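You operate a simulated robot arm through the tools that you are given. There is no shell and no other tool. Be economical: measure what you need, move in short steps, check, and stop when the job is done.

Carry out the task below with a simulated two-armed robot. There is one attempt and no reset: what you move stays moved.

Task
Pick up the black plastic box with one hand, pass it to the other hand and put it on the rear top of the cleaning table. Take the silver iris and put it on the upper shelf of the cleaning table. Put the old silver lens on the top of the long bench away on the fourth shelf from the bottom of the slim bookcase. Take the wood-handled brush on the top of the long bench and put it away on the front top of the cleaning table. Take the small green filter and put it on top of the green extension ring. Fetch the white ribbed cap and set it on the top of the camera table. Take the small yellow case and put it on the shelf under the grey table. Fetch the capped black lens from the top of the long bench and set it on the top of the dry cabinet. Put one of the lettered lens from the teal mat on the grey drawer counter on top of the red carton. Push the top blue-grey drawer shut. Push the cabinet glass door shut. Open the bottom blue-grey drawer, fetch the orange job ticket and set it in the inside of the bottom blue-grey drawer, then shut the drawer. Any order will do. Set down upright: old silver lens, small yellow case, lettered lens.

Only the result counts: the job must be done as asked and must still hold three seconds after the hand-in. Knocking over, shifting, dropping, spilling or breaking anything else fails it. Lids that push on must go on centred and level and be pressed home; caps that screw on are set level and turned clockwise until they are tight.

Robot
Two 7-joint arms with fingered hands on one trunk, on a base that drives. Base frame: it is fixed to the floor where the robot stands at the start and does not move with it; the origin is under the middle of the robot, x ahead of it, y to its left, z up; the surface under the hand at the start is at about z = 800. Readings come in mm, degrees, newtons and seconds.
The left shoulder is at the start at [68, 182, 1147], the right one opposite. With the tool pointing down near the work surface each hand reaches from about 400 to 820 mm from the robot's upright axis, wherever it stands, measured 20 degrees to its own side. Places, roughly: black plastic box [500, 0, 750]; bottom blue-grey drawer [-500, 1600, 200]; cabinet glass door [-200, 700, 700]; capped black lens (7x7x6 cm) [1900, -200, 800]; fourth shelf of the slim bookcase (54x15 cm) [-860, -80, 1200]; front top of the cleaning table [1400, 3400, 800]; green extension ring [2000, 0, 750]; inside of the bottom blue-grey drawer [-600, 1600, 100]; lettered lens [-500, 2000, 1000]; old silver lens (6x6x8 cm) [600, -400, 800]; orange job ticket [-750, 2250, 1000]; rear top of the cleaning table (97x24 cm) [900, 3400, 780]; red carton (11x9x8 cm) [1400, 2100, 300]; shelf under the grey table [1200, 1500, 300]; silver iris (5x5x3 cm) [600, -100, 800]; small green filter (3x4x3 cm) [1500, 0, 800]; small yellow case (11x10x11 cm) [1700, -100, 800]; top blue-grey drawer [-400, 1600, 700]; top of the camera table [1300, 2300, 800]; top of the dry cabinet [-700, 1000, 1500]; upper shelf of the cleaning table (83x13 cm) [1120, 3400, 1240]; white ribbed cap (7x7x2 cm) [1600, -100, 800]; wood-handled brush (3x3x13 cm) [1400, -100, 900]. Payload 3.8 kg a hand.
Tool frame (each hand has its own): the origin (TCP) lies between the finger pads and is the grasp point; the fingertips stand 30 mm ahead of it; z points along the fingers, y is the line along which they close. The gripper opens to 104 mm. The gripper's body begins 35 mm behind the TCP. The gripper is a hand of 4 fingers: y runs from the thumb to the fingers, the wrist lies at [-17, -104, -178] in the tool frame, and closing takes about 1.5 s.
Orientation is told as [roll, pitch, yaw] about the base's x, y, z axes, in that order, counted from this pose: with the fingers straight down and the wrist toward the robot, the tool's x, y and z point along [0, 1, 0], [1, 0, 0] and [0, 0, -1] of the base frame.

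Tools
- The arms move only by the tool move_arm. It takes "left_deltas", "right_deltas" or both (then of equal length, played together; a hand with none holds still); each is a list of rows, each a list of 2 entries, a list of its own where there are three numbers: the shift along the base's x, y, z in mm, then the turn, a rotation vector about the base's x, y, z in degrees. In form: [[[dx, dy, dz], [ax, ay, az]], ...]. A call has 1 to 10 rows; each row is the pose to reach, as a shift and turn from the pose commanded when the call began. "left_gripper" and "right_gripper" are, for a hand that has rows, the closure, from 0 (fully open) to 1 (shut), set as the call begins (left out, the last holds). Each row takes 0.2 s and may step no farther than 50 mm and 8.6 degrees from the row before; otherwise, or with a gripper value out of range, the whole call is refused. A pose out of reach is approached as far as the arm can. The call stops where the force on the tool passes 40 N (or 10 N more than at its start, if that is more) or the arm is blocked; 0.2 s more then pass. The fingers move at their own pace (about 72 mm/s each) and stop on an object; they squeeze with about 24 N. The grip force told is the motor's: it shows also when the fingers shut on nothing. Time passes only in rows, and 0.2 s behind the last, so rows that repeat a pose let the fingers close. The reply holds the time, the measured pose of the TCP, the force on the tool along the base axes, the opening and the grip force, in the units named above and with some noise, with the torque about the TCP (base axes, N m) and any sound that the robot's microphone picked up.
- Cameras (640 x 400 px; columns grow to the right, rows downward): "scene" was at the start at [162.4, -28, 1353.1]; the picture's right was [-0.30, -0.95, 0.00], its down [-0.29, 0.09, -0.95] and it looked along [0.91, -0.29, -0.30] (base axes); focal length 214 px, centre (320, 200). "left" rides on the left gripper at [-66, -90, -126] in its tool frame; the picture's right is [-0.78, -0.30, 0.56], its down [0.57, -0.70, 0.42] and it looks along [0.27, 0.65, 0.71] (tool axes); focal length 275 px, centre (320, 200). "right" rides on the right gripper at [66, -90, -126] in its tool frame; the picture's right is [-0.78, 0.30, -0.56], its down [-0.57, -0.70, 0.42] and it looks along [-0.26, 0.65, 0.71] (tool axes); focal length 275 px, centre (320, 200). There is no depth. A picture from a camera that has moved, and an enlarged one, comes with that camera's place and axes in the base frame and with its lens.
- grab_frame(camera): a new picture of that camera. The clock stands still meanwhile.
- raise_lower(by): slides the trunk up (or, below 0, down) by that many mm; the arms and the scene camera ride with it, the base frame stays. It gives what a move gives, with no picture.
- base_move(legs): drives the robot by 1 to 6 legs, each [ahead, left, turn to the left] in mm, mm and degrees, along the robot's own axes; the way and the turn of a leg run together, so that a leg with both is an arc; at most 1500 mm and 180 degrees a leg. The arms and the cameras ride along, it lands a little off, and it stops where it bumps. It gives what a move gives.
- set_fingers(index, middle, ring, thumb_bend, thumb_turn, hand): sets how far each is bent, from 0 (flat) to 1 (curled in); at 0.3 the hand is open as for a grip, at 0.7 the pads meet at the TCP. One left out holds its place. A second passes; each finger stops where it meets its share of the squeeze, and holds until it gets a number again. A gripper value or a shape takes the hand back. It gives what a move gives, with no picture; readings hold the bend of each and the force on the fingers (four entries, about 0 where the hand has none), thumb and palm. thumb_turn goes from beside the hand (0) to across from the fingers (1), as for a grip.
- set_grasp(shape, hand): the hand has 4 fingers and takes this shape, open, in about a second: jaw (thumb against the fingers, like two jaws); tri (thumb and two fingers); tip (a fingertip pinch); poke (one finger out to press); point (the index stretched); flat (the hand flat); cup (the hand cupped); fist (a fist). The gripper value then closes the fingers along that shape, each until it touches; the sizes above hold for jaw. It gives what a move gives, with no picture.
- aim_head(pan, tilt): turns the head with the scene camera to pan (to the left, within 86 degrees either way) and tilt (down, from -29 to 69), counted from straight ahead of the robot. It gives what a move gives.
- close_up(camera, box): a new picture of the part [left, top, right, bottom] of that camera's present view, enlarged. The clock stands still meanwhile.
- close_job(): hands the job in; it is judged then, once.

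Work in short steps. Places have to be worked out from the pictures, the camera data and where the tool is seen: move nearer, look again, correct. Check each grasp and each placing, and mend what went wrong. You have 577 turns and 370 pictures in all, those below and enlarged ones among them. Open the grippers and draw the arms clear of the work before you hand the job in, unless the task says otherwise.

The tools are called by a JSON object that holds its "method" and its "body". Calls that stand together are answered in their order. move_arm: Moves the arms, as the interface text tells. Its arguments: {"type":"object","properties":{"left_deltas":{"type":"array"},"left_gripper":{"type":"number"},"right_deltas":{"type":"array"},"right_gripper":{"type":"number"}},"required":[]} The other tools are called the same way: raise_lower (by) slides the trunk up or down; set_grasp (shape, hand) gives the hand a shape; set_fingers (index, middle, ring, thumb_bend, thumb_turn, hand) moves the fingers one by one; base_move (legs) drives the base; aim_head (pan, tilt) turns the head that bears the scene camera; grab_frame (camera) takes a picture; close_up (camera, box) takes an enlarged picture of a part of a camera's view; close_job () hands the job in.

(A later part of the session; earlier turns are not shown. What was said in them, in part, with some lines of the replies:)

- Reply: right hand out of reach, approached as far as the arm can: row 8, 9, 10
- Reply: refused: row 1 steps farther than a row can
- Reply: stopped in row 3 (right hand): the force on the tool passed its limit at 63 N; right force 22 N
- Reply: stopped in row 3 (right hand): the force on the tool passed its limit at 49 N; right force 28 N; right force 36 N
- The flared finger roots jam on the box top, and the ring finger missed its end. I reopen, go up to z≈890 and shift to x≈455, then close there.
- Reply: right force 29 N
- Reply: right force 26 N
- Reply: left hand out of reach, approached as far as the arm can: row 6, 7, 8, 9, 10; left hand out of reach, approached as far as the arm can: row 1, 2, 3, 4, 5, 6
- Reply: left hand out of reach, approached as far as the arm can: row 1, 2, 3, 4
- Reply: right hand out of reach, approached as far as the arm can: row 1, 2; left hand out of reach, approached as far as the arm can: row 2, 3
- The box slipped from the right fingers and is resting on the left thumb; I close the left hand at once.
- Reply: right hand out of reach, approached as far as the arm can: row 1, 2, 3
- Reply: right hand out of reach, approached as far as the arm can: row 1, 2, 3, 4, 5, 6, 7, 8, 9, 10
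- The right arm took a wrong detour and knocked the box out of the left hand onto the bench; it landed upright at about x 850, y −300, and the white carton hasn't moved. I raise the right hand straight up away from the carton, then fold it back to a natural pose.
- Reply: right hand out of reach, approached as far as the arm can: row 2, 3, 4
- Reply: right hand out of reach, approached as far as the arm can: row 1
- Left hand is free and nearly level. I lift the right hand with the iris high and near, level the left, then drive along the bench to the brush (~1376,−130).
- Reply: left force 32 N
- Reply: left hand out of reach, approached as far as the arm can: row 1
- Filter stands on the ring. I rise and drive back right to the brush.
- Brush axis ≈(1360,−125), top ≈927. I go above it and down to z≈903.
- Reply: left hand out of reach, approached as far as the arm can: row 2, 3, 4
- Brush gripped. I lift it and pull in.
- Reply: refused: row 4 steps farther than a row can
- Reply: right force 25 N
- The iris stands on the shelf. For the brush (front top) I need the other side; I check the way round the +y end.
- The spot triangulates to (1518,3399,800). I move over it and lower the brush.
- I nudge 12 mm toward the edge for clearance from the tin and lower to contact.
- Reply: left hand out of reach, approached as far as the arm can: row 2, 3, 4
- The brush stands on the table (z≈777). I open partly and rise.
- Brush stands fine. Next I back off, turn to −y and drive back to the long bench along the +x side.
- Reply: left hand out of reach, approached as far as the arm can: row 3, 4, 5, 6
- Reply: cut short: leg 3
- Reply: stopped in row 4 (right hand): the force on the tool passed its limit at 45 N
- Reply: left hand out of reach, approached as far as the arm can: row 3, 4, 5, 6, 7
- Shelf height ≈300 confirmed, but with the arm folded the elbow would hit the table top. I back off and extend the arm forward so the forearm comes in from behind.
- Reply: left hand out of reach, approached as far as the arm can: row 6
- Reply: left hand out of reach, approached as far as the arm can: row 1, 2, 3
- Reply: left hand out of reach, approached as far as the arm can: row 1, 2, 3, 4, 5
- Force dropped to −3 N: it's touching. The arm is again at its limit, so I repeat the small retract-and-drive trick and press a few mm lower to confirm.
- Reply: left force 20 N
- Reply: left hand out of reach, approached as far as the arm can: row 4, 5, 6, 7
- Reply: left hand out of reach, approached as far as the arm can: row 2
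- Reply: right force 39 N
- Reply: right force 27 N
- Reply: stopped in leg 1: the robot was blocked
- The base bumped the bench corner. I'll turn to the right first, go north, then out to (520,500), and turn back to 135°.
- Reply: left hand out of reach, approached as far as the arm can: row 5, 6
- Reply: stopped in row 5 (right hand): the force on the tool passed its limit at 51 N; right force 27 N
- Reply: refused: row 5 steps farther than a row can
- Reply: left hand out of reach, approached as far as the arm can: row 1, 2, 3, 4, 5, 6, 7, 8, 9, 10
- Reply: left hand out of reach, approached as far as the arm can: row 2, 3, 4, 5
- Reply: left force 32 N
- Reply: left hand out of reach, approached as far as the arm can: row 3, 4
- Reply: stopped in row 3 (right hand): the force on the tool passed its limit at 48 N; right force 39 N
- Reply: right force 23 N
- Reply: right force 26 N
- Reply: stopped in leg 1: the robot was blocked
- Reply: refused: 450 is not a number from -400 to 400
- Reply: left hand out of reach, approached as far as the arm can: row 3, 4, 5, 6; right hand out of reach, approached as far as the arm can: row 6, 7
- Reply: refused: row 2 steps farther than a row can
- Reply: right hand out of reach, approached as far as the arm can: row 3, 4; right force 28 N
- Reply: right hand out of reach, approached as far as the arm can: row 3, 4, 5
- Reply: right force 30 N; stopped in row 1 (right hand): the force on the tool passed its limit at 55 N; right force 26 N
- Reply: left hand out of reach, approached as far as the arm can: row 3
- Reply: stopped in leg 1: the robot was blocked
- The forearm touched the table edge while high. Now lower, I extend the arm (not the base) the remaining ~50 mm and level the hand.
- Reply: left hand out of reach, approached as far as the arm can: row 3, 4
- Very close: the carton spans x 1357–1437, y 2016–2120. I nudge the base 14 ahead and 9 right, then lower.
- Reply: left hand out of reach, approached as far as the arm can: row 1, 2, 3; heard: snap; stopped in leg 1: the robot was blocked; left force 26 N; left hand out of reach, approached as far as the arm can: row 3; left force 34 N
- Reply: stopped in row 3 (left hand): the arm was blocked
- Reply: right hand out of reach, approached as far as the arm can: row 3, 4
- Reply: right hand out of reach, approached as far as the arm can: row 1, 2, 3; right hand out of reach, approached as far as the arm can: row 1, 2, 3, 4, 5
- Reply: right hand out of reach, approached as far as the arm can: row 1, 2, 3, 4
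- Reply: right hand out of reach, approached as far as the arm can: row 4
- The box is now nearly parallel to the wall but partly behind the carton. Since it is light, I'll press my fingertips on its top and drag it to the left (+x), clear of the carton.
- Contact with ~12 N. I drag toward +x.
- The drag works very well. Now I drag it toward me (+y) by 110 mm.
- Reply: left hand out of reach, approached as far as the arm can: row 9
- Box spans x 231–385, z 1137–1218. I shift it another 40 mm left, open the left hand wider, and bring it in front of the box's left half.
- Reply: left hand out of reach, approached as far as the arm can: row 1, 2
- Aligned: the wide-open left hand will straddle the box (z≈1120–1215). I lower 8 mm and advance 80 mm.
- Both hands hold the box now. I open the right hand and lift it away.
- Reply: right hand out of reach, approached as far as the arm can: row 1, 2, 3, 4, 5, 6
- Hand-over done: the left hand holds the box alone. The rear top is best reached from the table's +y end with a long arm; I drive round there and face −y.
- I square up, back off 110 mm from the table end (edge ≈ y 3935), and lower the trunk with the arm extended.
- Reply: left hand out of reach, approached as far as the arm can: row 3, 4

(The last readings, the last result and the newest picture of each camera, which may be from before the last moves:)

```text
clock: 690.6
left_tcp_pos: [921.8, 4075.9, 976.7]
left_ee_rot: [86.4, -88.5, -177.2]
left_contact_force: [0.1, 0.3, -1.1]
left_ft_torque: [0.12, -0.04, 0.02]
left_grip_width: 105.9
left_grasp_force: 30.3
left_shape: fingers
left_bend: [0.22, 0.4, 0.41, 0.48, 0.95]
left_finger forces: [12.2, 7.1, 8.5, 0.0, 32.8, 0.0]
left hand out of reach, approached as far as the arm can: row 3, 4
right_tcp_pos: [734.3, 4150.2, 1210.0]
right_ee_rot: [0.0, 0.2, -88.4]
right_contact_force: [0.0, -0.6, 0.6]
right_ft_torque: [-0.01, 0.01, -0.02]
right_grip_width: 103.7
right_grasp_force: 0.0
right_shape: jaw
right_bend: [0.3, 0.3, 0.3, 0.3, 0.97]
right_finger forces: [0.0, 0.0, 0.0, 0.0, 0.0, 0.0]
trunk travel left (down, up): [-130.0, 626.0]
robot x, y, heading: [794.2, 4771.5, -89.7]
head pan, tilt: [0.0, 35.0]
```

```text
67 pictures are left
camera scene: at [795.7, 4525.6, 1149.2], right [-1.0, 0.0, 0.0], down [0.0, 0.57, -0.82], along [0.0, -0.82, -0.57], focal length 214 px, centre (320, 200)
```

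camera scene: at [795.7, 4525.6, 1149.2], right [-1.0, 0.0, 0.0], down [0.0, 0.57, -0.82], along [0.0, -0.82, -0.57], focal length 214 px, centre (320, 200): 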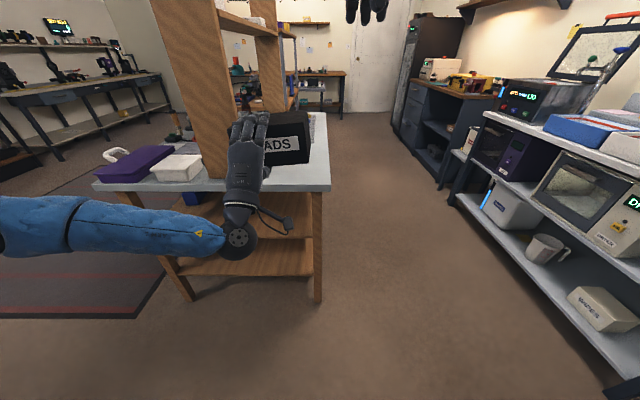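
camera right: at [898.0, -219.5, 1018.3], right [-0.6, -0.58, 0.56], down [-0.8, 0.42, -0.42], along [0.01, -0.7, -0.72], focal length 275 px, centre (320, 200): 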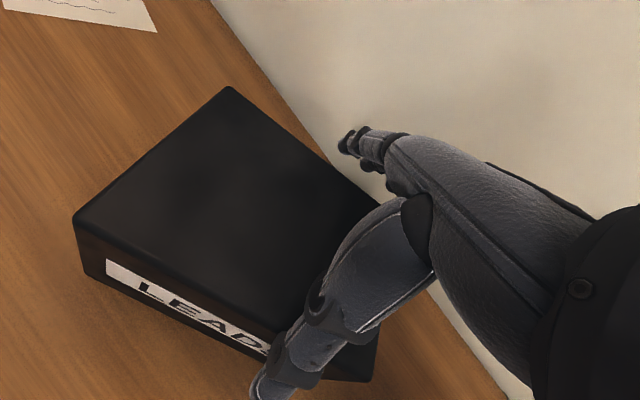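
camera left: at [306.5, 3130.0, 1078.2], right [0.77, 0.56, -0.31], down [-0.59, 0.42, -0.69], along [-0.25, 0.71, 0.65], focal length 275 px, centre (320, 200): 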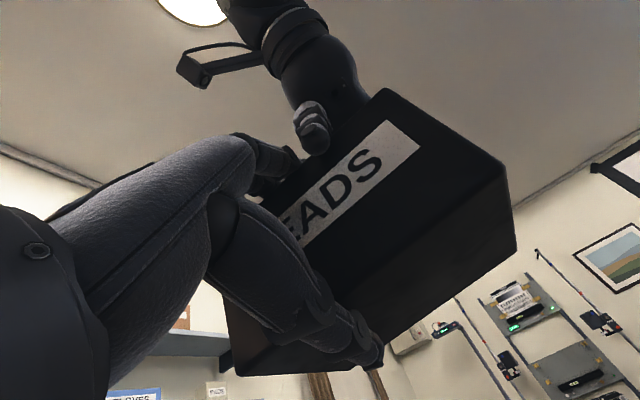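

Table end edge ≈3926. The box is still clear of it; I lower the trunk 95 more, then drive it over the table.

{"method": "raise_lower", "body": {"by": -90}}

{"method": "base_move", "body": {"legs": [[100, 0, 0]]}}

{"method": "grab_frame", "body": {"camera": "scene"}}

{"method": "grab_frame", "body": {"camera": "left"}}

```text
clock: 691.8
left_tcp_pos: [924.9, 4078.4, 889.8]
left_ee_rot: [96.8, -88.8, 172.4]
left_contact_force: [0.6, -0.1, -1.1]
left_ft_torque: [0.16, -0.02, -0.03]
left_grip_width: 105.5
left_grasp_force: 31.1
left_shape: fingers
left_bend: [0.22, 0.4, 0.41, 0.48, 0.95]
left_finger forces: [12.1, 7.1, 8.5, 0.0, 32.6, 0.0]
right_tcp_pos: [733.9, 4151.8, 1122.3]
right_ee_rot: [0.0, 0.1, -88.3]
right_contact_force: [0.0, 0.0, 0.1]
right_ft_torque: [-0.03, -0.01, 0.01]
right_grip_width: 104.0
right_grasp_force: 0.0
right_shape: jaw
right_bend: [0.3, 0.3, 0.3, 0.3, 0.97]
right_finger forces: [0.1, 0.0, 0.0, 0.0, 0.1, 0.0]
trunk travel left (down, up): [-40.0, 716.0]
robot x, y, heading: [793.4, 4771.9, -89.9]
head pan, tilt: [0.0, 35.0]
```

```text
clock: 693.0
left_tcp_pos: [924.0, 3974.7, 885.6]
left_ee_rot: [86.4, -88.7, -177.2]
left_contact_force: [0.4, -0.2, -0.2]
left_ft_torque: [0.1, -0.07, 0.0]
left_grip_width: 105.3
left_grasp_force: 30.1
left_shape: fingers
left_bend: [0.22, 0.4, 0.41, 0.48, 0.95]
left_finger forces: [12.1, 7.1, 8.5, 0.0, 32.5, 0.1]
right_tcp_pos: [733.6, 4049.2, 1120.1]
right_ee_rot: [0.0, 0.2, -88.4]
right_contact_force: [0.4, 0.0, -0.6]
right_ft_torque: [0.03, -0.01, -0.01]
right_grip_width: 103.9
right_grasp_force: 0.0
right_shape: jaw
right_bend: [0.3, 0.3, 0.3, 0.3, 0.97]
right_finger forces: [0.0, 0.0, 0.0, 0.0, 0.0, 0.1]
trunk travel left (down, up): [-40.0, 716.0]
robot x, y, heading: [793.9, 4668.0, -89.8]
head pan, tilt: [0.0, 35.0]
```

```text
66 pictures are left
camera scene: at [795.7, 4368.2, 1052.6], right [-1.0, 0.0, 0.0], down [0.0, 0.57, -0.82], along [0.0, -0.82, -0.57], focal length 214 px, centre (320, 200)
```

scene: 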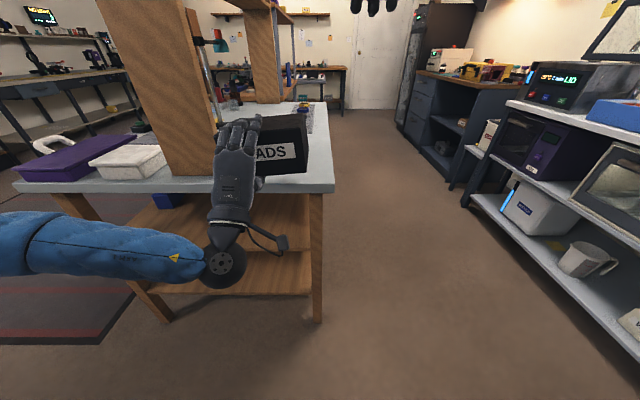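

```text
65 pictures are left
camera left: at [860.7, 4100.5, 794.4], right [-0.78, -0.55, -0.31], down [0.58, -0.43, -0.69], along [0.24, -0.72, 0.65], focal length 275 px, centre (320, 200)
```

left: 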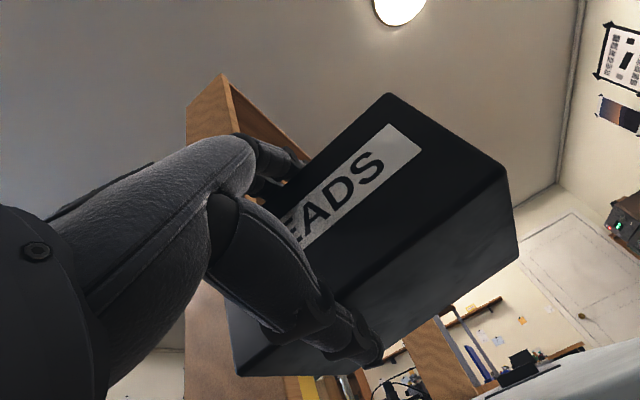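

{"method": "base_move", "body": {"legs": [[72, 0, 0]]}}

{"method": "move_arm", "body": {"left_deltas": [[[0, 0, -8], [0, 0, 0]], [[0, 0, -16], [0, 0, 0]], [[0, 0, -24], [0, 0, 0]]]}}

{"method": "grab_frame", "body": {"camera": "scene"}}

```text
clock: 694.0
left_tcp_pos: [922.7, 3906.1, 887.4]
left_ee_rot: [86.0, -88.7, -176.7]
left_contact_force: [0.1, -0.7, 0.1]
left_ft_torque: [0.15, -0.07, 0.01]
left_grip_width: 105.8
left_grasp_force: 29.6
left_shape: fingers
left_bend: [0.22, 0.4, 0.41, 0.48, 0.95]
left_finger forces: [11.9, 7.1, 8.4, 0.1, 32.4, 0.0]
right_tcp_pos: [733.4, 3978.6, 1120.4]
right_ee_rot: [-0.1, 0.3, -88.4]
right_contact_force: [-0.3, 0.6, -0.1]
right_ft_torque: [0.03, 0.01, 0.01]
right_grip_width: 104.1
right_grasp_force: 0.1
right_shape: jaw
right_bend: [0.3, 0.3, 0.3, 0.3, 0.97]
right_finger forces: [0.1, 0.1, 0.0, 0.0, 0.0, 0.0]
trunk travel left (down, up): [-40.0, 716.0]
robot x, y, heading: [792.3, 4599.6, -90.1]
head pan, tilt: [0.0, 35.0]
```

```text
clock: 694.8
left_tcp_pos: [923.6, 3905.7, 863.4]
left_ee_rot: [86.2, -88.7, -176.8]
left_contact_force: [0.1, -0.6, 0.4]
left_ft_torque: [0.12, -0.06, -0.01]
left_grip_width: 105.2
left_grasp_force: 29.9
left_shape: fingers
left_bend: [0.22, 0.4, 0.41, 0.48, 0.95]
left_finger forces: [12.0, 7.2, 8.4, 0.1, 32.5, 0.0]
right_tcp_pos: [733.4, 3979.2, 1119.5]
right_ee_rot: [0.0, 0.3, -88.3]
right_contact_force: [0.2, 0.5, -0.2]
right_ft_torque: [0.01, 0.02, 0.01]
right_grip_width: 104.0
right_grasp_force: 0.1
right_shape: jaw
right_bend: [0.3, 0.3, 0.3, 0.3, 0.97]
right_finger forces: [0.1, 0.0, 0.0, 0.1, 0.1, 0.0]
trunk travel left (down, up): [-40.0, 716.0]
robot x, y, heading: [795.6, 4599.9, -90.2]
head pan, tilt: [0.0, 35.0]
```

```text
64 pictures are left
camera scene: at [795.6, 4298.4, 1052.9], right [-1.0, 0.0, 0.0], down [0.0, 0.57, -0.82], along [0.0, -0.82, -0.57], focal length 214 px, centre (320, 200)
```

scene: 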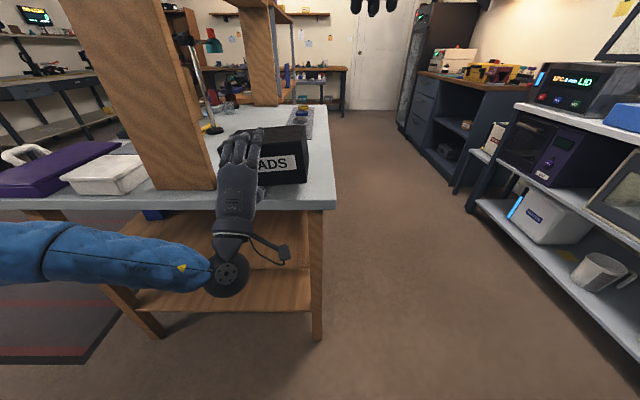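

{"method": "move_arm", "body": {"left_deltas": [[[0, 0, -6], [0, 0, 0]], [[0, 0, -12], [0, 0, 0]], [[0, 0, -18], [0, 0, 0]], [[0, 0, -24], [0, 0, 0]]]}}

{"method": "close_up", "body": {"camera": "scene", "box": [180, 100, 360, 260]}}

```text
clock: 695.8
left_tcp_pos: [922.6, 3906.8, 843.4]
left_ee_rot: [108.3, -88.7, 161.0]
left_contact_force: [0.9, 3.5, 8.9]
left_ft_torque: [0.09, 0.02, -0.01]
left_grip_width: 102.5
left_grasp_force: 44.5
left_shape: fingers
left_bend: [0.22, 0.4, 0.4, 0.54, 0.95]
left_finger forces: [16.5, 8.8, 11.4, 0.0, 53.4, 0.0]
right_tcp_pos: [733.1, 3981.1, 1121.8]
right_ee_rot: [0.0, 0.1, -88.3]
right_contact_force: [0.1, -0.4, -0.4]
right_ft_torque: [0.0, -0.03, 0.0]
right_grip_width: 104.0
right_grasp_force: 0.0
right_shape: jaw
right_bend: [0.3, 0.3, 0.3, 0.3, 0.97]
right_finger forces: [0.0, 0.0, 0.0, 0.0, 0.0, 0.0]
trunk travel left (down, up): [-40.0, 716.0]
robot x, y, heading: [794.2, 4598.2, -90.1]
head pan, tilt: [0.0, 35.0]
```

```text
2.50 times, centred on (270, 180) of scene
camera zoom: at [795.5, 4299.9, 1053.6], right [-1.0, 0.0, 0.0], down [0.0, 0.57, -0.82], along [0.0, -0.82, -0.57], focal length 536 px, centre (445, 250)
```

zoom: 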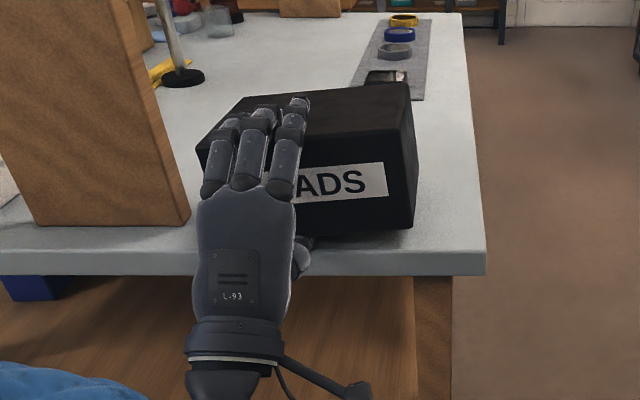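

The thumb touches the table; the box bottom is ~15 mm above. I tilt the hand nose-down ~8° so the far edge rests on the table first.

{"method": "move_arm", "body": {"left_deltas": [[[0, 0, 3], [3, 0, 0]], [[0, 0, 4], [6, 0, 0]], [[0, 0, 4], [8.5, 0, 0]]]}}

{"method": "close_up", "body": {"camera": "scene", "box": [180, 100, 360, 260]}}

```text
clock: 696.6
left_tcp_pos: [923.5, 3908.1, 844.9]
left_ee_rot: [8.1, -81.6, -98.9]
left_contact_force: [0.0, -2.5, 7.8]
left_ft_torque: [-0.57, -0.25, -0.08]
left_grip_width: 102.4
left_grasp_force: 41.0
left_shape: fingers
left_bend: [0.21, 0.39, 0.39, 0.54, 0.95]
left_finger forces: [17.2, 9.1, 11.8, 0.0, 43.6, 0.0]
right_tcp_pos: [732.6, 3979.9, 1120.1]
right_ee_rot: [0.0, 0.1, -88.4]
right_contact_force: [0.1, 0.7, -0.7]
right_ft_torque: [0.0, 0.0, -0.02]
right_grip_width: 104.0
right_grasp_force: 0.0
right_shape: jaw
right_bend: [0.3, 0.3, 0.3, 0.3, 0.97]
right_finger forces: [0.0, 0.0, 0.0, 0.1, 0.1, 0.1]
trunk travel left (down, up): [-40.0, 716.0]
robot x, y, heading: [795.1, 4597.0, -89.8]
head pan, tilt: [0.0, 35.0]
```

```text
2.50 times, centred on (270, 180) of scene
camera zoom: at [795.3, 4299.2, 1053.3], right [-1.0, 0.0, 0.0], down [0.0, 0.57, -0.82], along [0.0, -0.82, -0.57], focal length 536 px, centre (445, 250)
```

zoom: 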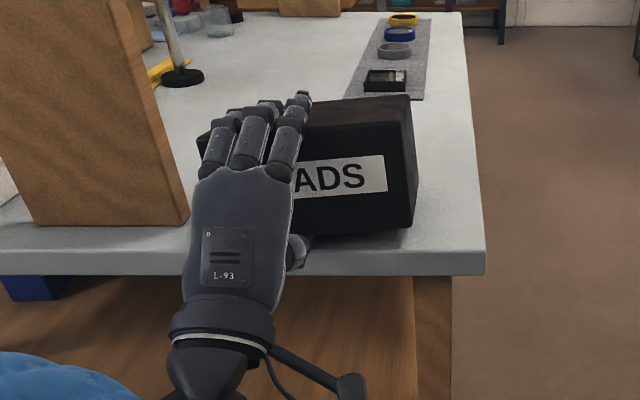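

The far edge is down. To keep the box from being dragged out with the thumb, I place the closed right hand just in front of its near face as a stop.

{"method": "move_arm", "body": {"right_deltas": [[[25, 15, -35], [0, 0, 0]], [[50, 25, -75], [0, 0, 0]], [[75, 30, -115], [0, 0, 0]], [[95, 30, -160], [0, 0, 0]], [[100, 25, -205], [0, 0, 0]], [[100, 15, -245], [0, 0, 0]], [[100, 0, -265], [0, 0, 0]], [[100, -15, -268], [0, 0, 0]]], "right_gripper": 1}}

{"method": "grab_frame", "body": {"camera": "scene"}}

{"method": "grab_frame", "body": {"camera": "right"}}

```text
clock: 698.4
left_tcp_pos: [923.8, 3907.2, 844.7]
left_ee_rot: [8.0, -81.5, -98.7]
left_contact_force: [-0.1, -0.8, 9.1]
left_ft_torque: [-0.55, -0.2, -0.12]
left_grip_width: 102.3
left_grasp_force: 41.3
left_shape: fingers
left_bend: [0.21, 0.39, 0.39, 0.54, 0.95]
left_finger forces: [17.5, 9.1, 11.9, 0.0, 44.3, 0.0]
right_tcp_pos: [833.6, 3964.5, 853.7]
right_ee_rot: [0.0, 0.0, -88.4]
right_contact_force: [0.7, 0.3, 1.2]
right_ft_torque: [0.01, -0.01, -0.01]
right_grip_width: 0.0
right_grasp_force: 24.1
right_shape: jaw
right_bend: [0.7, 0.7, 0.7, 0.49, 1.0]
right_finger forces: [0.0, 0.1, 0.1, 0.0, 0.1, 0.1]
trunk travel left (down, up): [-40.0, 716.0]
robot x, y, heading: [794.9, 4599.6, -90.1]
head pan, tilt: [0.0, 35.0]
```

```text
61 pictures are left
camera scene: at [795.3, 4299.5, 1053.3], right [-1.0, 0.0, 0.0], down [0.0, 0.57, -0.82], along [0.0, -0.82, -0.57], focal length 214 px, centre (320, 200)
```

scene: 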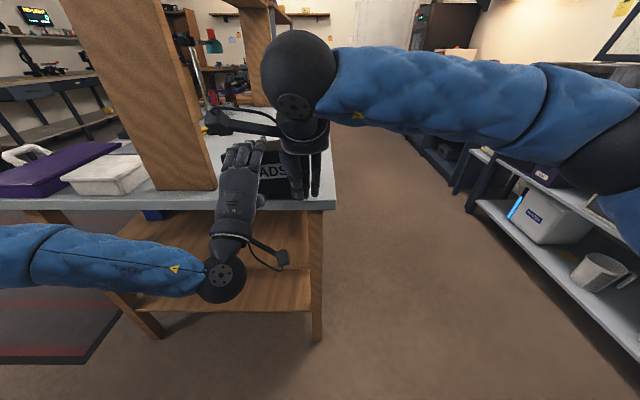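

```text
60 pictures are left
camera right: at [898.6, 4055.9, 977.7], right [-0.77, -0.32, 0.56], down [-0.59, 0.69, -0.42], along [-0.25, -0.65, -0.71], focal length 275 px, centre (320, 200)
```

right: 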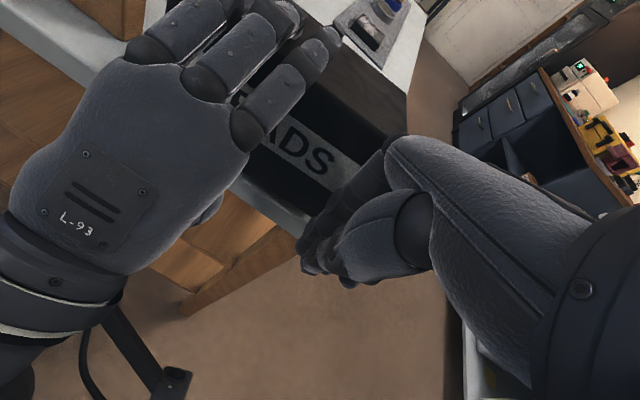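

{"method": "move_arm", "body": {"right_deltas": [[[0, -8, -3], [0, 0, 0]], [[0, -16, -3], [0, 0, 0]], [[0, -24, -3], [0, 0, 0]]]}}

{"method": "set_fingers", "body": {"hand": "left", "index": 0.1, "middle": 0.1, "ring": 0.1, "thumb_bend": 0.5}}

{"method": "grab_frame", "body": {"camera": "right"}}

```text
clock: 699.2
left_tcp_pos: [924.1, 3905.7, 843.9]
left_ee_rot: [8.1, -81.4, -98.6]
left_contact_force: [1.1, -11.0, 9.1]
left_ft_torque: [-0.52, -0.15, 0.65]
left_grip_width: 100.7
left_grasp_force: 33.2
left_shape: fingers
left_bend: [0.22, 0.39, 0.38, 0.52, 0.95]
left_finger forces: [11.5, 9.9, 14.6, 0.1, 31.0, 0.0]
right_tcp_pos: [833.4, 3940.0, 849.5]
right_ee_rot: [-0.1, 0.1, -88.3]
right_contact_force: [-2.6, 9.0, -2.7]
right_ft_torque: [0.01, -0.05, -0.18]
right_grip_width: 0.0
right_grasp_force: 24.1
right_shape: jaw
right_bend: [0.7, 0.7, 0.7, 0.49, 1.0]
right_finger forces: [0.0, 9.3, 0.1, 0.0, 0.1, 0.1]
trunk travel left (down, up): [-40.0, 716.0]
robot x, y, heading: [794.4, 4602.3, -90.1]
head pan, tilt: [0.0, 35.0]
```

```text
clock: 700.2
left_tcp_pos: [922.7, 3906.3, 843.6]
left_ee_rot: [7.7, -81.4, -98.6]
left_contact_force: [0.1, 0.1, -0.8]
left_ft_torque: [0.0, 0.03, 0.04]
left_grip_width: 109.2
left_grasp_force: 0.5
left_shape: fingers
left_bend: [0.1, 0.1, 0.1, 0.49, 0.97]
left_finger forces: [0.0, 0.0, 0.1, 0.0, 1.1, 0.1]
right_tcp_pos: [833.1, 3937.6, 849.1]
right_ee_rot: [0.0, 0.1, -88.4]
right_contact_force: [-1.1, -0.3, -1.2]
right_ft_torque: [0.0, 0.0, 0.02]
right_grip_width: 0.0
right_grasp_force: 25.1
right_shape: jaw
right_bend: [0.7, 0.7, 0.7, 0.49, 1.0]
right_finger forces: [0.1, 0.1, 0.0, 0.0, 0.0, 0.1]
trunk travel left (down, up): [-40.0, 716.0]
robot x, y, heading: [794.0, 4597.0, -90.3]
head pan, tilt: [0.0, 35.0]
```

```text
59 pictures are left
camera right: at [898.8, 4030.6, 974.7], right [-0.77, -0.32, 0.56], down [-0.59, 0.69, -0.42], along [-0.25, -0.65, -0.72], focal length 275 px, centre (320, 200)
```

right: 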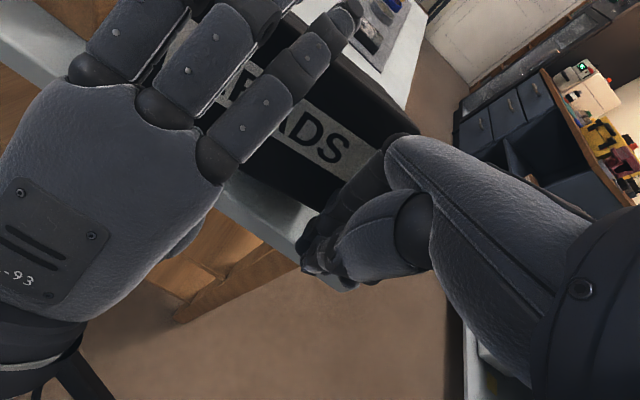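

The left hand is open; I draw it straight back while the right hand stays as a stop.

{"method": "move_arm", "body": {"left_deltas": [[[0, 12, 0], [0, 0, 0]], [[0, 26, 0], [0, 0, 0]], [[0, 42, 0], [0, 0, 0]], [[0, 60, 0], [0, 0, 0]], [[0, 80, 0], [0, 0, 0]]]}}

{"method": "grab_frame", "body": {"camera": "right"}}

{"method": "grab_frame", "body": {"camera": "left"}}

```text
clock: 701.4
left_tcp_pos: [924.4, 3987.6, 844.8]
left_ee_rot: [8.0, -81.4, -98.8]
left_contact_force: [0.9, 0.3, -0.6]
left_ft_torque: [0.01, 0.01, 0.0]
left_grip_width: 107.5
left_grasp_force: 0.0
left_shape: fingers
left_bend: [0.1, 0.1, 0.1, 0.5, 0.97]
left_finger forces: [0.1, 0.0, 0.1, 0.0, 0.0, 0.0]
right_tcp_pos: [833.7, 3938.9, 850.8]
right_ee_rot: [-0.1, 0.1, -88.3]
right_contact_force: [0.0, -1.3, 0.5]
right_ft_torque: [0.03, 0.02, 0.01]
right_grip_width: 0.0
right_grasp_force: 23.3
right_shape: jaw
right_bend: [0.7, 0.7, 0.7, 0.49, 1.0]
right_finger forces: [0.1, 0.0, 0.0, 0.0, 0.0, 0.0]
trunk travel left (down, up): [-40.0, 716.0]
robot x, y, heading: [795.3, 4600.6, -89.9]
head pan, tilt: [0.0, 35.0]
```

```text
58 pictures are left
camera right: at [898.8, 4030.8, 974.9], right [-0.77, -0.32, 0.56], down [-0.59, 0.69, -0.42], along [-0.25, -0.65, -0.72], focal length 275 px, centre (320, 200)
```

right: 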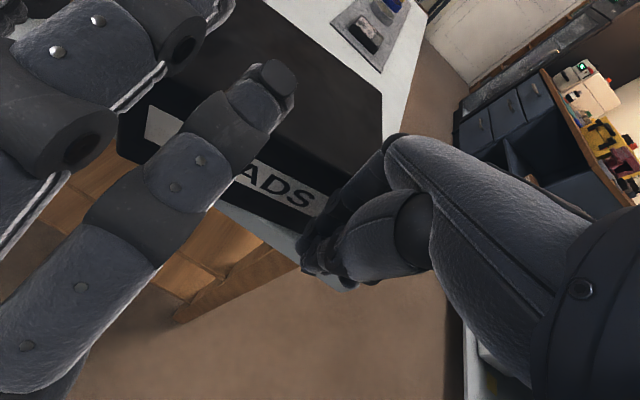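

```text
57 pictures are left
camera left: at [860.9, 4122.6, 771.6], right [-0.78, -0.5, -0.39], down [0.58, -0.32, -0.74], along [0.24, -0.81, 0.54], focal length 275 px, centre (320, 200)
```

left: 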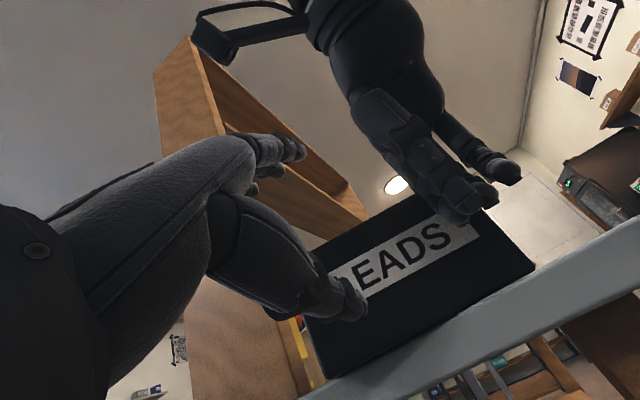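

The box rests flat on the table. I take the left hand away and push the box ~60 mm further in with the closed right hand at its centre.

{"method": "move_arm", "body": {"left_deltas": [[[0, 40, 0], [0, 0, 0]], [[0, 80, 10], [0, 0, 0]], [[0, 110, 30], [0, 0, 0]]], "right_deltas": [[[0, 15, 0], [0, 0, 0]], [[0, 30, 0], [0, 0, 0]], [[25, 32, 0], [0, 0, 0]]]}}

{"method": "move_arm", "body": {"right_deltas": [[[20, 0, 0], [0, 0, 0]], [[38, -5, 0], [0, 0, 0]], [[38, -25, 0], [0, 0, 0]], [[38, -45, 0], [0, 0, 0]], [[38, -62, 0], [0, 0, 0]], [[38, -78, 0], [0, 0, 0]], [[38, -92, 0], [0, 0, 0]]]}}

{"method": "grab_frame", "body": {"camera": "scene"}}

```text
clock: 702.2
left_tcp_pos: [911.6, 4035.0, 851.8]
left_ee_rot: [7.8, -81.4, -98.5]
left_contact_force: [-0.3, -0.1, 0.1]
left_ft_torque: [-0.01, 0.0, -0.02]
left_grip_width: 107.3
left_grasp_force: 0.1
left_shape: fingers
left_bend: [0.1, 0.1, 0.1, 0.5, 0.97]
left_finger forces: [0.0, 0.0, 0.0, 0.1, 0.1, 0.1]
left hand out of reach, approached as far as the arm can: row 2, 3
right_tcp_pos: [857.8, 3971.4, 849.6]
right_ee_rot: [0.1, 0.1, -88.5]
right_contact_force: [0.1, 0.1, -0.5]
right_ft_torque: [0.04, -0.01, 0.03]
right_grip_width: 0.0
right_grasp_force: 24.3
right_shape: jaw
right_bend: [0.7, 0.7, 0.7, 0.49, 1.0]
right_finger forces: [0.0, 0.0, 0.0, 0.0, 0.0, 0.1]
trunk travel left (down, up): [-40.0, 716.0]
robot x, y, heading: [798.9, 4600.2, -90.0]
head pan, tilt: [0.0, 35.0]
```

```text
clock: 703.8
left_tcp_pos: [911.6, 4035.3, 851.7]
left_ee_rot: [7.9, -81.4, -98.6]
left_contact_force: [-0.1, -0.1, 0.0]
left_ft_torque: [0.02, 0.02, 0.01]
left_grip_width: 107.3
left_grasp_force: 0.0
left_shape: fingers
left_bend: [0.1, 0.1, 0.1, 0.5, 0.97]
left_finger forces: [0.0, 0.1, 0.1, 0.0, 0.0, 0.0]
right_tcp_pos: [896.4, 3880.7, 846.9]
right_ee_rot: [-0.1, 0.2, -88.3]
right_contact_force: [0.1, -0.3, -0.6]
right_ft_torque: [0.02, -0.03, -0.04]
right_grip_width: 0.0
right_grasp_force: 23.8
right_shape: jaw
right_bend: [0.7, 0.7, 0.7, 0.49, 1.0]
right_finger forces: [0.0, 0.5, 0.0, 0.0, 0.0, 0.1]
trunk travel left (down, up): [-40.0, 716.0]
robot x, y, heading: [795.9, 4601.7, -89.8]
head pan, tilt: [0.0, 35.0]
```

```text
56 pictures are left
camera scene: at [795.5, 4298.7, 1053.0], right [-1.0, 0.0, 0.0], down [0.0, 0.57, -0.82], along [0.0, -0.82, -0.57], focal length 214 px, centre (320, 200)
```

scene: 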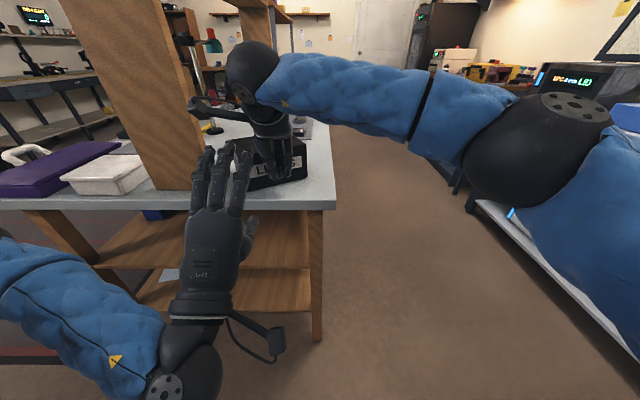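

{"method": "move_arm", "body": {"right_deltas": [[[0, 20, 5], [0, 0, 0]], [[0, 50, 20], [0, 0, 0]], [[-20, 85, 40], [0, 0, 0]], [[-45, 115, 70], [0, 0, 0]]]}}

{"method": "base_move", "body": {"legs": [[-300, 0, 0]]}}

{"method": "close_up", "body": {"camera": "scene", "box": [160, 60, 400, 240]}}

```text
clock: 704.8
left_tcp_pos: [912.5, 4035.7, 851.7]
left_ee_rot: [7.8, -81.5, -98.6]
left_contact_force: [0.6, 0.6, -1.6]
left_ft_torque: [0.0, -0.01, 0.0]
left_grip_width: 107.3
left_grasp_force: 0.0
left_shape: fingers
left_bend: [0.1, 0.1, 0.1, 0.5, 0.97]
left_finger forces: [0.1, 0.0, 0.0, 0.1, 0.0, 0.0]
right_tcp_pos: [848.9, 3995.3, 918.2]
right_ee_rot: [0.0, 0.1, -88.4]
right_contact_force: [-0.2, 0.3, 0.1]
right_ft_torque: [-0.02, 0.0, 0.01]
right_grip_width: 0.0
right_grasp_force: 23.8
right_shape: jaw
right_bend: [0.7, 0.7, 0.7, 0.49, 1.0]
right_finger forces: [0.1, 0.0, 0.1, 0.0, 0.1, 0.0]
trunk travel left (down, up): [-40.0, 716.0]
robot x, y, heading: [795.7, 4598.6, -90.0]
head pan, tilt: [0.0, 35.0]
```

```text
clock: 706.8
left_tcp_pos: [911.1, 4332.6, 853.7]
left_ee_rot: [7.7, -81.5, -98.6]
left_contact_force: [-0.6, 1.1, -0.3]
left_ft_torque: [0.01, 0.02, 0.01]
left_grip_width: 107.2
left_grasp_force: 0.1
left_shape: fingers
left_bend: [0.1, 0.1, 0.1, 0.5, 0.97]
left_finger forces: [0.0, 0.1, 0.1, 0.0, 0.0, 0.0]
right_tcp_pos: [846.8, 4292.6, 918.0]
right_ee_rot: [0.1, 0.2, -88.5]
right_contact_force: [-0.2, -0.5, 0.2]
right_ft_torque: [-0.03, 0.0, -0.01]
right_grip_width: 0.0
right_grasp_force: 24.1
right_shape: jaw
right_bend: [0.7, 0.7, 0.7, 0.49, 1.0]
right_finger forces: [0.0, 0.0, 0.1, 0.0, 0.1, 0.0]
trunk travel left (down, up): [-40.0, 716.0]
robot x, y, heading: [798.2, 4896.0, -90.1]
head pan, tilt: [0.0, 35.0]
```

```text
2.22 times, centred on (280, 150) of scene
camera zoom: at [795.1, 4597.2, 1053.1], right [-1.0, 0.0, 0.0], down [0.0, 0.57, -0.82], along [0.0, -0.82, -0.57], focal length 477 px, centre (409, 311)
```

zoom: 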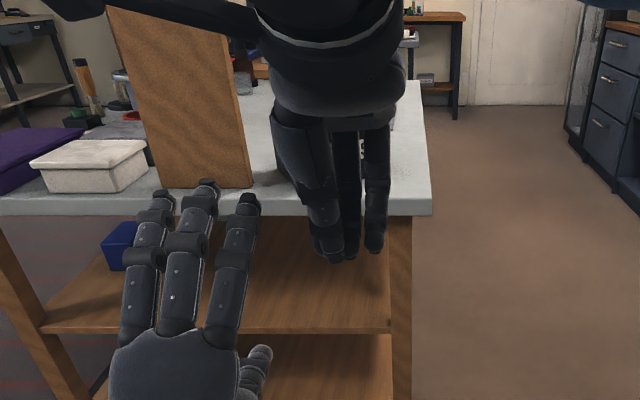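

{"method": "raise_lower", "body": {"by": 300}}

{"method": "set_grasp", "body": {"hand": "left", "shape": "jaw"}}

{"method": "move_arm", "body": {"right_deltas": [[[-40, 0, 0], [0, 0, 0]], [[-80, 0, 20], [0, 0, 0]], [[-120, 10, 40], [0, 0, 0]], [[-160, 20, 60], [0, 0, 0]]], "right_gripper": 0}}

{"method": "aim_head", "body": {"pan": -5, "tilt": 30}}

{"method": "grab_frame", "body": {"camera": "scene"}}

```text
clock: 709.8
left_tcp_pos: [910.5, 4404.3, 1240.7]
left_ee_rot: [152.2, -87.2, 117.1]
left_contact_force: [0.4, -1.0, 0.0]
left_ft_torque: [0.0, -0.01, -0.02]
left_grip_width: 107.4
left_grasp_force: 0.1
left_shape: fingers
left_bend: [0.1, 0.1, 0.1, 0.5, 0.97]
left_finger forces: [0.1, 0.1, 0.1, 0.0, 0.1, 0.1]
right_tcp_pos: [847.0, 4292.3, 1217.2]
right_ee_rot: [0.0, 0.2, -88.5]
right_contact_force: [0.1, 0.3, -0.2]
right_ft_torque: [0.0, -0.05, -0.04]
right_grip_width: 0.1
right_grasp_force: 24.1
right_shape: jaw
right_bend: [0.7, 0.7, 0.7, 0.49, 1.0]
right_finger forces: [0.0, 0.0, 0.1, 0.1, 0.0, 0.0]
trunk travel left (down, up): [-340.0, 416.0]
robot x, y, heading: [795.5, 4896.9, -90.2]
head pan, tilt: [0.0, 35.0]
```

```text
clock: 710.7
left_tcp_pos: [911.3, 4403.9, 1240.5]
left_ee_rot: [152.5, -87.1, 116.8]
left_contact_force: [-0.7, -0.1, 0.6]
left_ft_torque: [0.0, 0.0, -0.02]
left_grip_width: 103.7
left_grasp_force: 0.1
left_shape: jaw
left_bend: [0.3, 0.3, 0.3, 0.3, 0.97]
left_finger forces: [0.0, 0.0, 0.0, 0.1, 0.0, 0.0]
right_tcp_pos: [847.9, 4292.0, 1218.7]
right_ee_rot: [0.0, 0.1, -88.5]
right_contact_force: [0.1, 0.0, -0.2]
right_ft_torque: [0.01, 0.0, -0.01]
right_grip_width: 0.3
right_grasp_force: 23.9
right_shape: jaw
right_bend: [0.7, 0.7, 0.7, 0.49, 1.0]
right_finger forces: [0.1, 0.1, 0.0, 0.1, 0.0, 0.0]
trunk travel left (down, up): [-340.0, 416.0]
robot x, y, heading: [799.2, 4894.2, -90.0]
head pan, tilt: [0.0, 35.0]
```

```text
clock: 711.7
left_tcp_pos: [910.3, 4406.2, 1240.0]
left_ee_rot: [152.0, -87.2, 117.2]
left_contact_force: [-0.4, 0.5, 0.0]
left_ft_torque: [0.0, 0.03, 0.0]
left_grip_width: 103.9
left_grasp_force: 0.2
left_shape: jaw
left_bend: [0.3, 0.3, 0.3, 0.3, 0.97]
left_finger forces: [0.0, 0.0, 0.0, 0.1, 0.0, 0.1]
right_tcp_pos: [686.0, 4314.9, 1278.6]
right_ee_rot: [-0.1, 0.1, -88.4]
right_contact_force: [0.1, 0.3, -0.2]
right_ft_torque: [-0.02, -0.03, 0.03]
right_grip_width: 103.6
right_grasp_force: 0.1
right_shape: jaw
right_bend: [0.3, 0.3, 0.3, 0.3, 0.97]
right_finger forces: [0.0, 0.1, 0.0, 0.1, 0.0, 0.1]
trunk travel left (down, up): [-340.0, 416.0]
robot x, y, heading: [794.0, 4894.6, -90.1]
head pan, tilt: [0.0, 35.0]
```

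```text
clock: 712.4
left_tcp_pos: [910.6, 4405.1, 1239.9]
left_ee_rot: [152.4, -87.2, 116.7]
left_contact_force: [0.7, 0.7, -0.2]
left_ft_torque: [0.01, -0.01, -0.02]
left_grip_width: 103.9
left_grasp_force: 0.0
left_shape: jaw
left_bend: [0.3, 0.3, 0.3, 0.3, 0.97]
left_finger forces: [0.1, 0.0, 0.0, 0.0, 0.1, 0.0]
right_tcp_pos: [688.3, 4313.8, 1276.7]
right_ee_rot: [0.0, 0.2, -88.5]
right_contact_force: [0.0, 0.8, -1.0]
right_ft_torque: [-0.01, 0.02, 0.01]
right_grip_width: 103.8
right_grasp_force: 0.1
right_shape: jaw
right_bend: [0.3, 0.3, 0.3, 0.3, 0.97]
right_finger forces: [0.1, 0.0, 0.1, 0.0, 0.0, 0.1]
trunk travel left (down, up): [-340.0, 416.0]
robot x, y, heading: [798.3, 4898.5, -89.9]
head pan, tilt: [-5.0, 30.0]
```

```text
54 pictures are left
camera scene: at [787.8, 4749.5, 1373.7], right [-1.0, 0.09, 0.0], down [0.04, 0.5, -0.87], along [-0.08, -0.86, -0.5], focal length 214 px, centre (320, 200)
```

scene: 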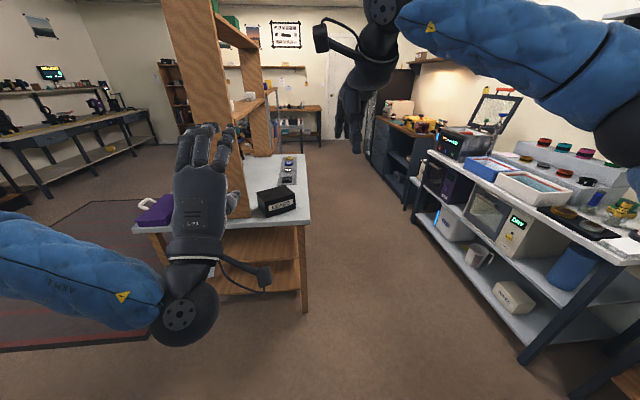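

{"method": "close_up", "body": {"camera": "scene", "box": [220, 60, 420, 240]}}

```text
2.22 times, centred on (320, 150) of scene
camera zoom: at [787.8, 4749.5, 1373.7], right [-1.0, 0.09, 0.0], down [0.04, 0.5, -0.87], along [-0.08, -0.86, -0.5], focal length 477 px, centre (320, 311)
```

zoom: 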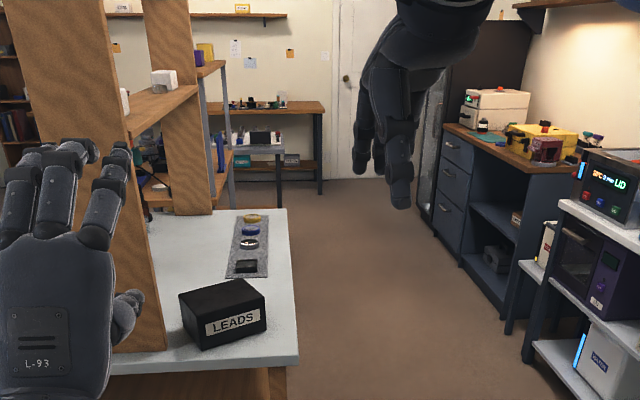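

The box stands well on the rear top. I step aside to check the iris on the shelf and the cabinet door.

{"method": "base_move", "body": {"legs": [[700, -400, 0]]}}

{"method": "aim_head", "body": {"pan": 30, "tilt": 20}}

{"method": "grab_frame", "body": {"camera": "scene"}}

{"method": "aim_head", "body": {"pan": -15, "tilt": 15}}

{"method": "grab_frame", "body": {"camera": "scene"}}

```text
clock: 716.7
left_tcp_pos: [516.5, 3715.8, 1239.7]
left_ee_rot: [152.0, -87.2, 118.0]
left_contact_force: [0.5, -0.2, 0.1]
left_ft_torque: [0.02, -0.01, 0.0]
left_grip_width: 104.2
left_grasp_force: 0.1
left_shape: jaw
left_bend: [0.3, 0.3, 0.3, 0.3, 0.97]
left_finger forces: [0.0, 0.0, 0.1, 0.0, 0.0, 0.1]
right_tcp_pos: [294.5, 3620.8, 1276.7]
right_ee_rot: [0.0, 0.3, -87.7]
right_contact_force: [-0.6, -0.3, -1.1]
right_ft_torque: [-0.04, 0.0, 0.03]
right_grip_width: 103.6
right_grasp_force: 0.2
right_shape: jaw
right_bend: [0.3, 0.3, 0.3, 0.3, 0.97]
right_finger forces: [0.0, 0.0, 0.0, 0.0, 0.0, 0.1]
trunk travel left (down, up): [-340.0, 416.0]
robot x, y, heading: [388.6, 4206.5, -89.6]
head pan, tilt: [-5.0, 30.0]
```

```text
clock: 717.7
left_tcp_pos: [517.1, 3715.7, 1241.2]
left_ee_rot: [152.3, -87.1, 117.5]
left_contact_force: [-0.1, -0.2, 0.0]
left_ft_torque: [0.04, 0.03, 0.0]
left_grip_width: 103.7
left_grasp_force: 0.0
left_shape: jaw
left_bend: [0.3, 0.3, 0.3, 0.3, 0.97]
left_finger forces: [0.0, 0.1, 0.1, 0.0, 0.0, 0.0]
right_tcp_pos: [295.3, 3621.0, 1277.4]
right_ee_rot: [0.0, 0.1, -87.8]
right_contact_force: [1.0, -0.2, 0.3]
right_ft_torque: [-0.01, 0.0, 0.01]
right_grip_width: 103.8
right_grasp_force: 0.2
right_shape: jaw
right_bend: [0.3, 0.3, 0.3, 0.3, 0.97]
right_finger forces: [0.0, 0.0, 0.0, 0.0, 0.1, 0.0]
trunk travel left (down, up): [-340.0, 416.0]
robot x, y, heading: [392.3, 4210.3, -89.4]
head pan, tilt: [30.0, 20.0]
```

```text
52 pictures are left
camera scene: at [443.1, 4068.7, 1389.8], right [-0.86, -0.51, 0.0], down [-0.17, 0.29, -0.94], along [0.48, -0.81, -0.34], focal length 214 px, centre (320, 200)
```

scene: 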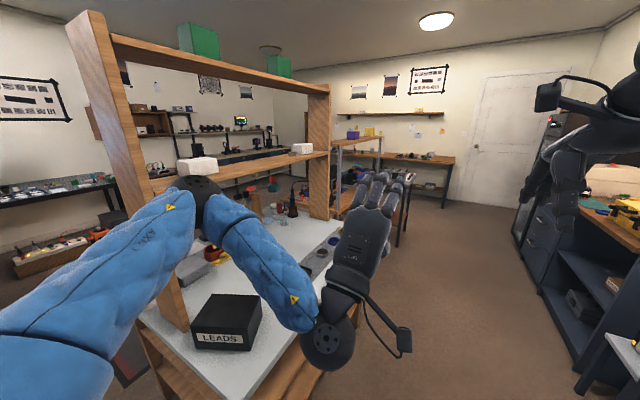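

```text
clock: 718.8
left_tcp_pos: [517.3, 3715.6, 1240.0]
left_ee_rot: [152.5, -87.1, 117.5]
left_contact_force: [0.1, -0.8, 0.1]
left_ft_torque: [0.01, 0.03, 0.0]
left_grip_width: 104.1
left_grasp_force: 0.1
left_shape: jaw
left_bend: [0.3, 0.3, 0.3, 0.3, 0.97]
left_finger forces: [0.0, 0.0, 0.1, 0.0, 0.0, 0.1]
right_tcp_pos: [294.3, 3621.8, 1278.5]
right_ee_rot: [-0.1, 0.1, -87.7]
right_contact_force: [0.5, -1.3, -0.5]
right_ft_torque: [0.0, -0.02, -0.01]
right_grip_width: 103.6
right_grasp_force: 0.0
right_shape: jaw
right_bend: [0.3, 0.3, 0.3, 0.3, 0.97]
right_finger forces: [0.0, 0.1, 0.0, 0.1, 0.0, 0.1]
trunk travel left (down, up): [-340.0, 416.0]
robot x, y, heading: [392.6, 4208.2, -89.5]
head pan, tilt: [-15.0, 15.0]
```

```text
51 pictures are left
camera scene: at [372.7, 4058.3, 1397.9], right [-0.97, 0.25, 0.0], down [0.06, 0.25, -0.97], along [-0.24, -0.94, -0.26], focal length 214 px, centre (320, 200)
```

scene: 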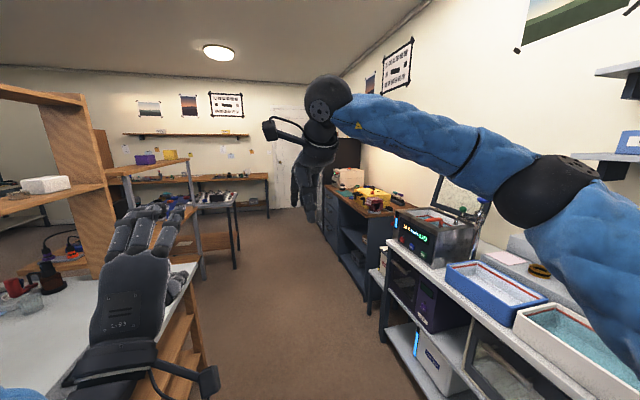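

{"method": "close_up", "body": {"camera": "scene", "box": [0, 120, 140, 240]}}

{"method": "close_up", "body": {"camera": "scene", "box": [270, 120, 420, 260]}}

```text
3.33 times, centred on (70, 180) of scene
camera zoom: at [372.7, 4058.3, 1397.9], right [-0.97, 0.25, 0.0], down [0.06, 0.25, -0.97], along [-0.24, -0.94, -0.26], focal length 715 px, centre (1153, 267)
```

zoom: 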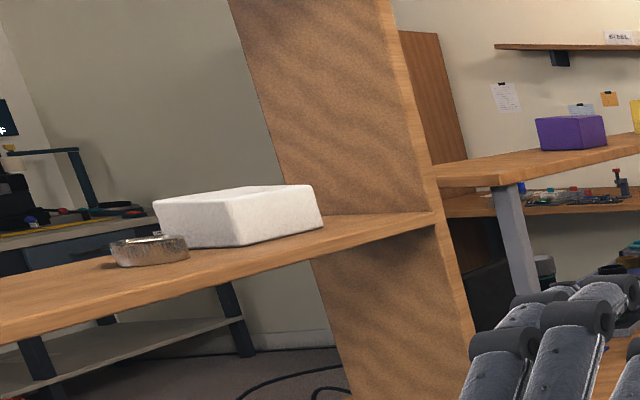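

```text
2.86 times, centred on (345, 190) of scene
camera zoom: at [372.7, 4058.3, 1397.9], right [-0.97, 0.25, 0.0], down [0.06, 0.25, -0.97], along [-0.24, -0.94, -0.26], focal length 613 px, centre (249, 229)
```

zoom: 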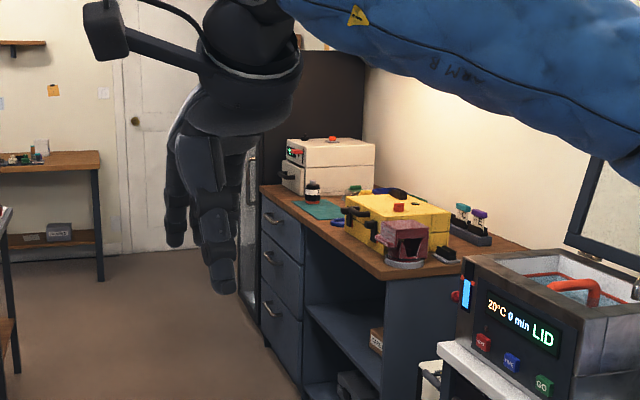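

Iris, drawers and box are fine. A last look at the cabinet door from closer.

{"method": "base_move", "body": {"legs": [[1500, 0, 0], [700, 60, 0]]}}

{"method": "aim_head", "body": {"pan": -38, "tilt": 20}}

{"method": "grab_frame", "body": {"camera": "scene"}}

```text
clock: 729.5
left_tcp_pos: [580.7, 1543.5, 1239.4]
left_ee_rot: [152.2, -87.2, 116.9]
left_contact_force: [-0.1, -0.3, 0.3]
left_ft_torque: [0.0, 0.0, 0.01]
left_grip_width: 103.9
left_grasp_force: 0.1
left_shape: jaw
left_bend: [0.3, 0.3, 0.3, 0.3, 0.97]
left_finger forces: [0.1, 0.1, 0.1, 0.0, 0.1, 0.0]
right_tcp_pos: [356.3, 1452.2, 1277.0]
right_ee_rot: [-0.1, 0.2, -88.7]
right_contact_force: [0.5, -0.8, -0.5]
right_ft_torque: [-0.02, 0.0, -0.01]
right_grip_width: 103.6
right_grasp_force: 0.1
right_shape: jaw
right_bend: [0.3, 0.3, 0.3, 0.3, 0.97]
right_finger forces: [0.0, 0.0, 0.0, 0.0, 0.1, 0.0]
trunk travel left (down, up): [-340.0, 416.0]
robot x, y, heading: [462.9, 2035.3, -90.0]
head pan, tilt: [-15.0, 15.0]
```

```text
clock: 730.4
left_tcp_pos: [578.9, 1543.6, 1241.4]
left_ee_rot: [152.6, -87.0, 116.4]
left_contact_force: [0.5, 1.2, -0.4]
left_ft_torque: [-0.01, 0.0, -0.03]
left_grip_width: 104.0
left_grasp_force: 0.0
left_shape: jaw
left_bend: [0.3, 0.3, 0.3, 0.3, 0.97]
left_finger forces: [0.1, 0.0, 0.0, 0.0, 0.1, 0.0]
right_tcp_pos: [356.1, 1453.2, 1277.6]
right_ee_rot: [0.0, 0.1, -88.6]
right_contact_force: [-0.2, 0.0, -0.3]
right_ft_torque: [0.0, -0.01, 0.02]
right_grip_width: 103.9
right_grasp_force: 0.0
right_shape: jaw
right_bend: [0.3, 0.3, 0.3, 0.3, 0.97]
right_finger forces: [0.0, 0.0, 0.0, 0.0, 0.0, 0.1]
trunk travel left (down, up): [-340.0, 416.0]
robot x, y, heading: [467.9, 2036.2, -90.2]
head pan, tilt: [-38.0, 20.0]
```

```text
48 pictures are left
camera scene: at [408.1, 1905.3, 1389.8], right [-0.79, 0.62, 0.0], down [0.21, 0.27, -0.94], along [-0.58, -0.74, -0.34], focal length 214 px, centre (320, 200)
```

scene: 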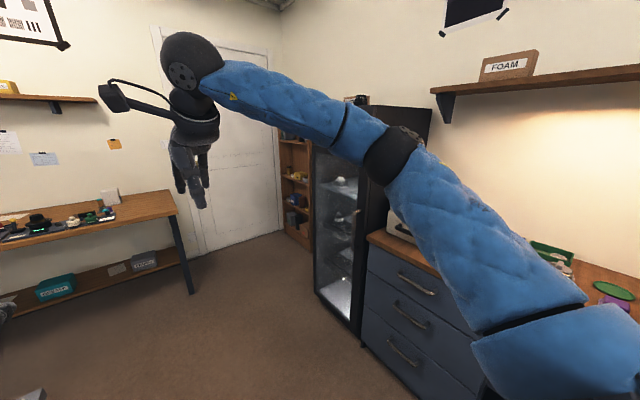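

{"method": "close_up", "body": {"camera": "scene", "box": [290, 90, 480, 390]}}

```text
1.33 times, centred on (385, 240) of scene
camera zoom: at [408.1, 1905.3, 1389.8], right [-0.79, 0.62, 0.0], down [0.21, 0.27, -0.94], along [-0.58, -0.74, -0.34], focal length 286 px, centre (233, 147)
```

zoom: 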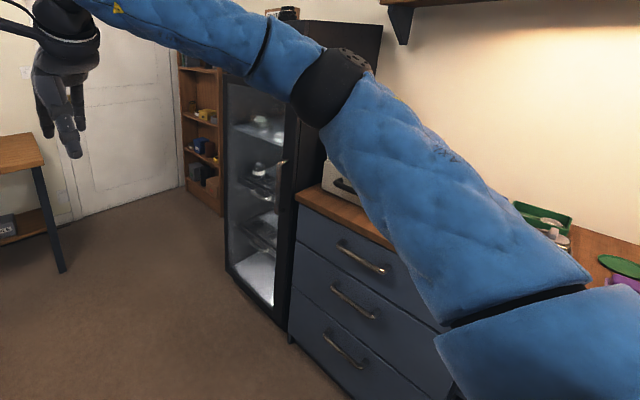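

Door and drawers are flush, all items are set, grippers are open and the arms are clear. I hand the job in.

{"method": "close_job", "body": {}}

```text
The job is handed in.
```

I finished every item in the task and handed the job in, but three things along the way could count against the result.

- **Dropped box:** I knocked the black box out of the left hand during the first hand-over. It fell about 25 cm onto the bench and landed upright. I picked it up again with the right hand, passed it to the left, and set it on the rear top of the cleaning table.
- **"Snap" sound:** The microphone heard a snap as I pressed lens C onto the red carton. Nothing looked broken in the pictures, and the lens stands upright.
- **Bumps:** The robot's base bumped the bench corner and the grey table while driving. The right upper arm may also have pressed on the room door's knob. I saw nothing moved on the bench or the grey table afterwards.

In the last pictures, the cabinet door and all three drawers are shut, and the iris and the box are in their places.
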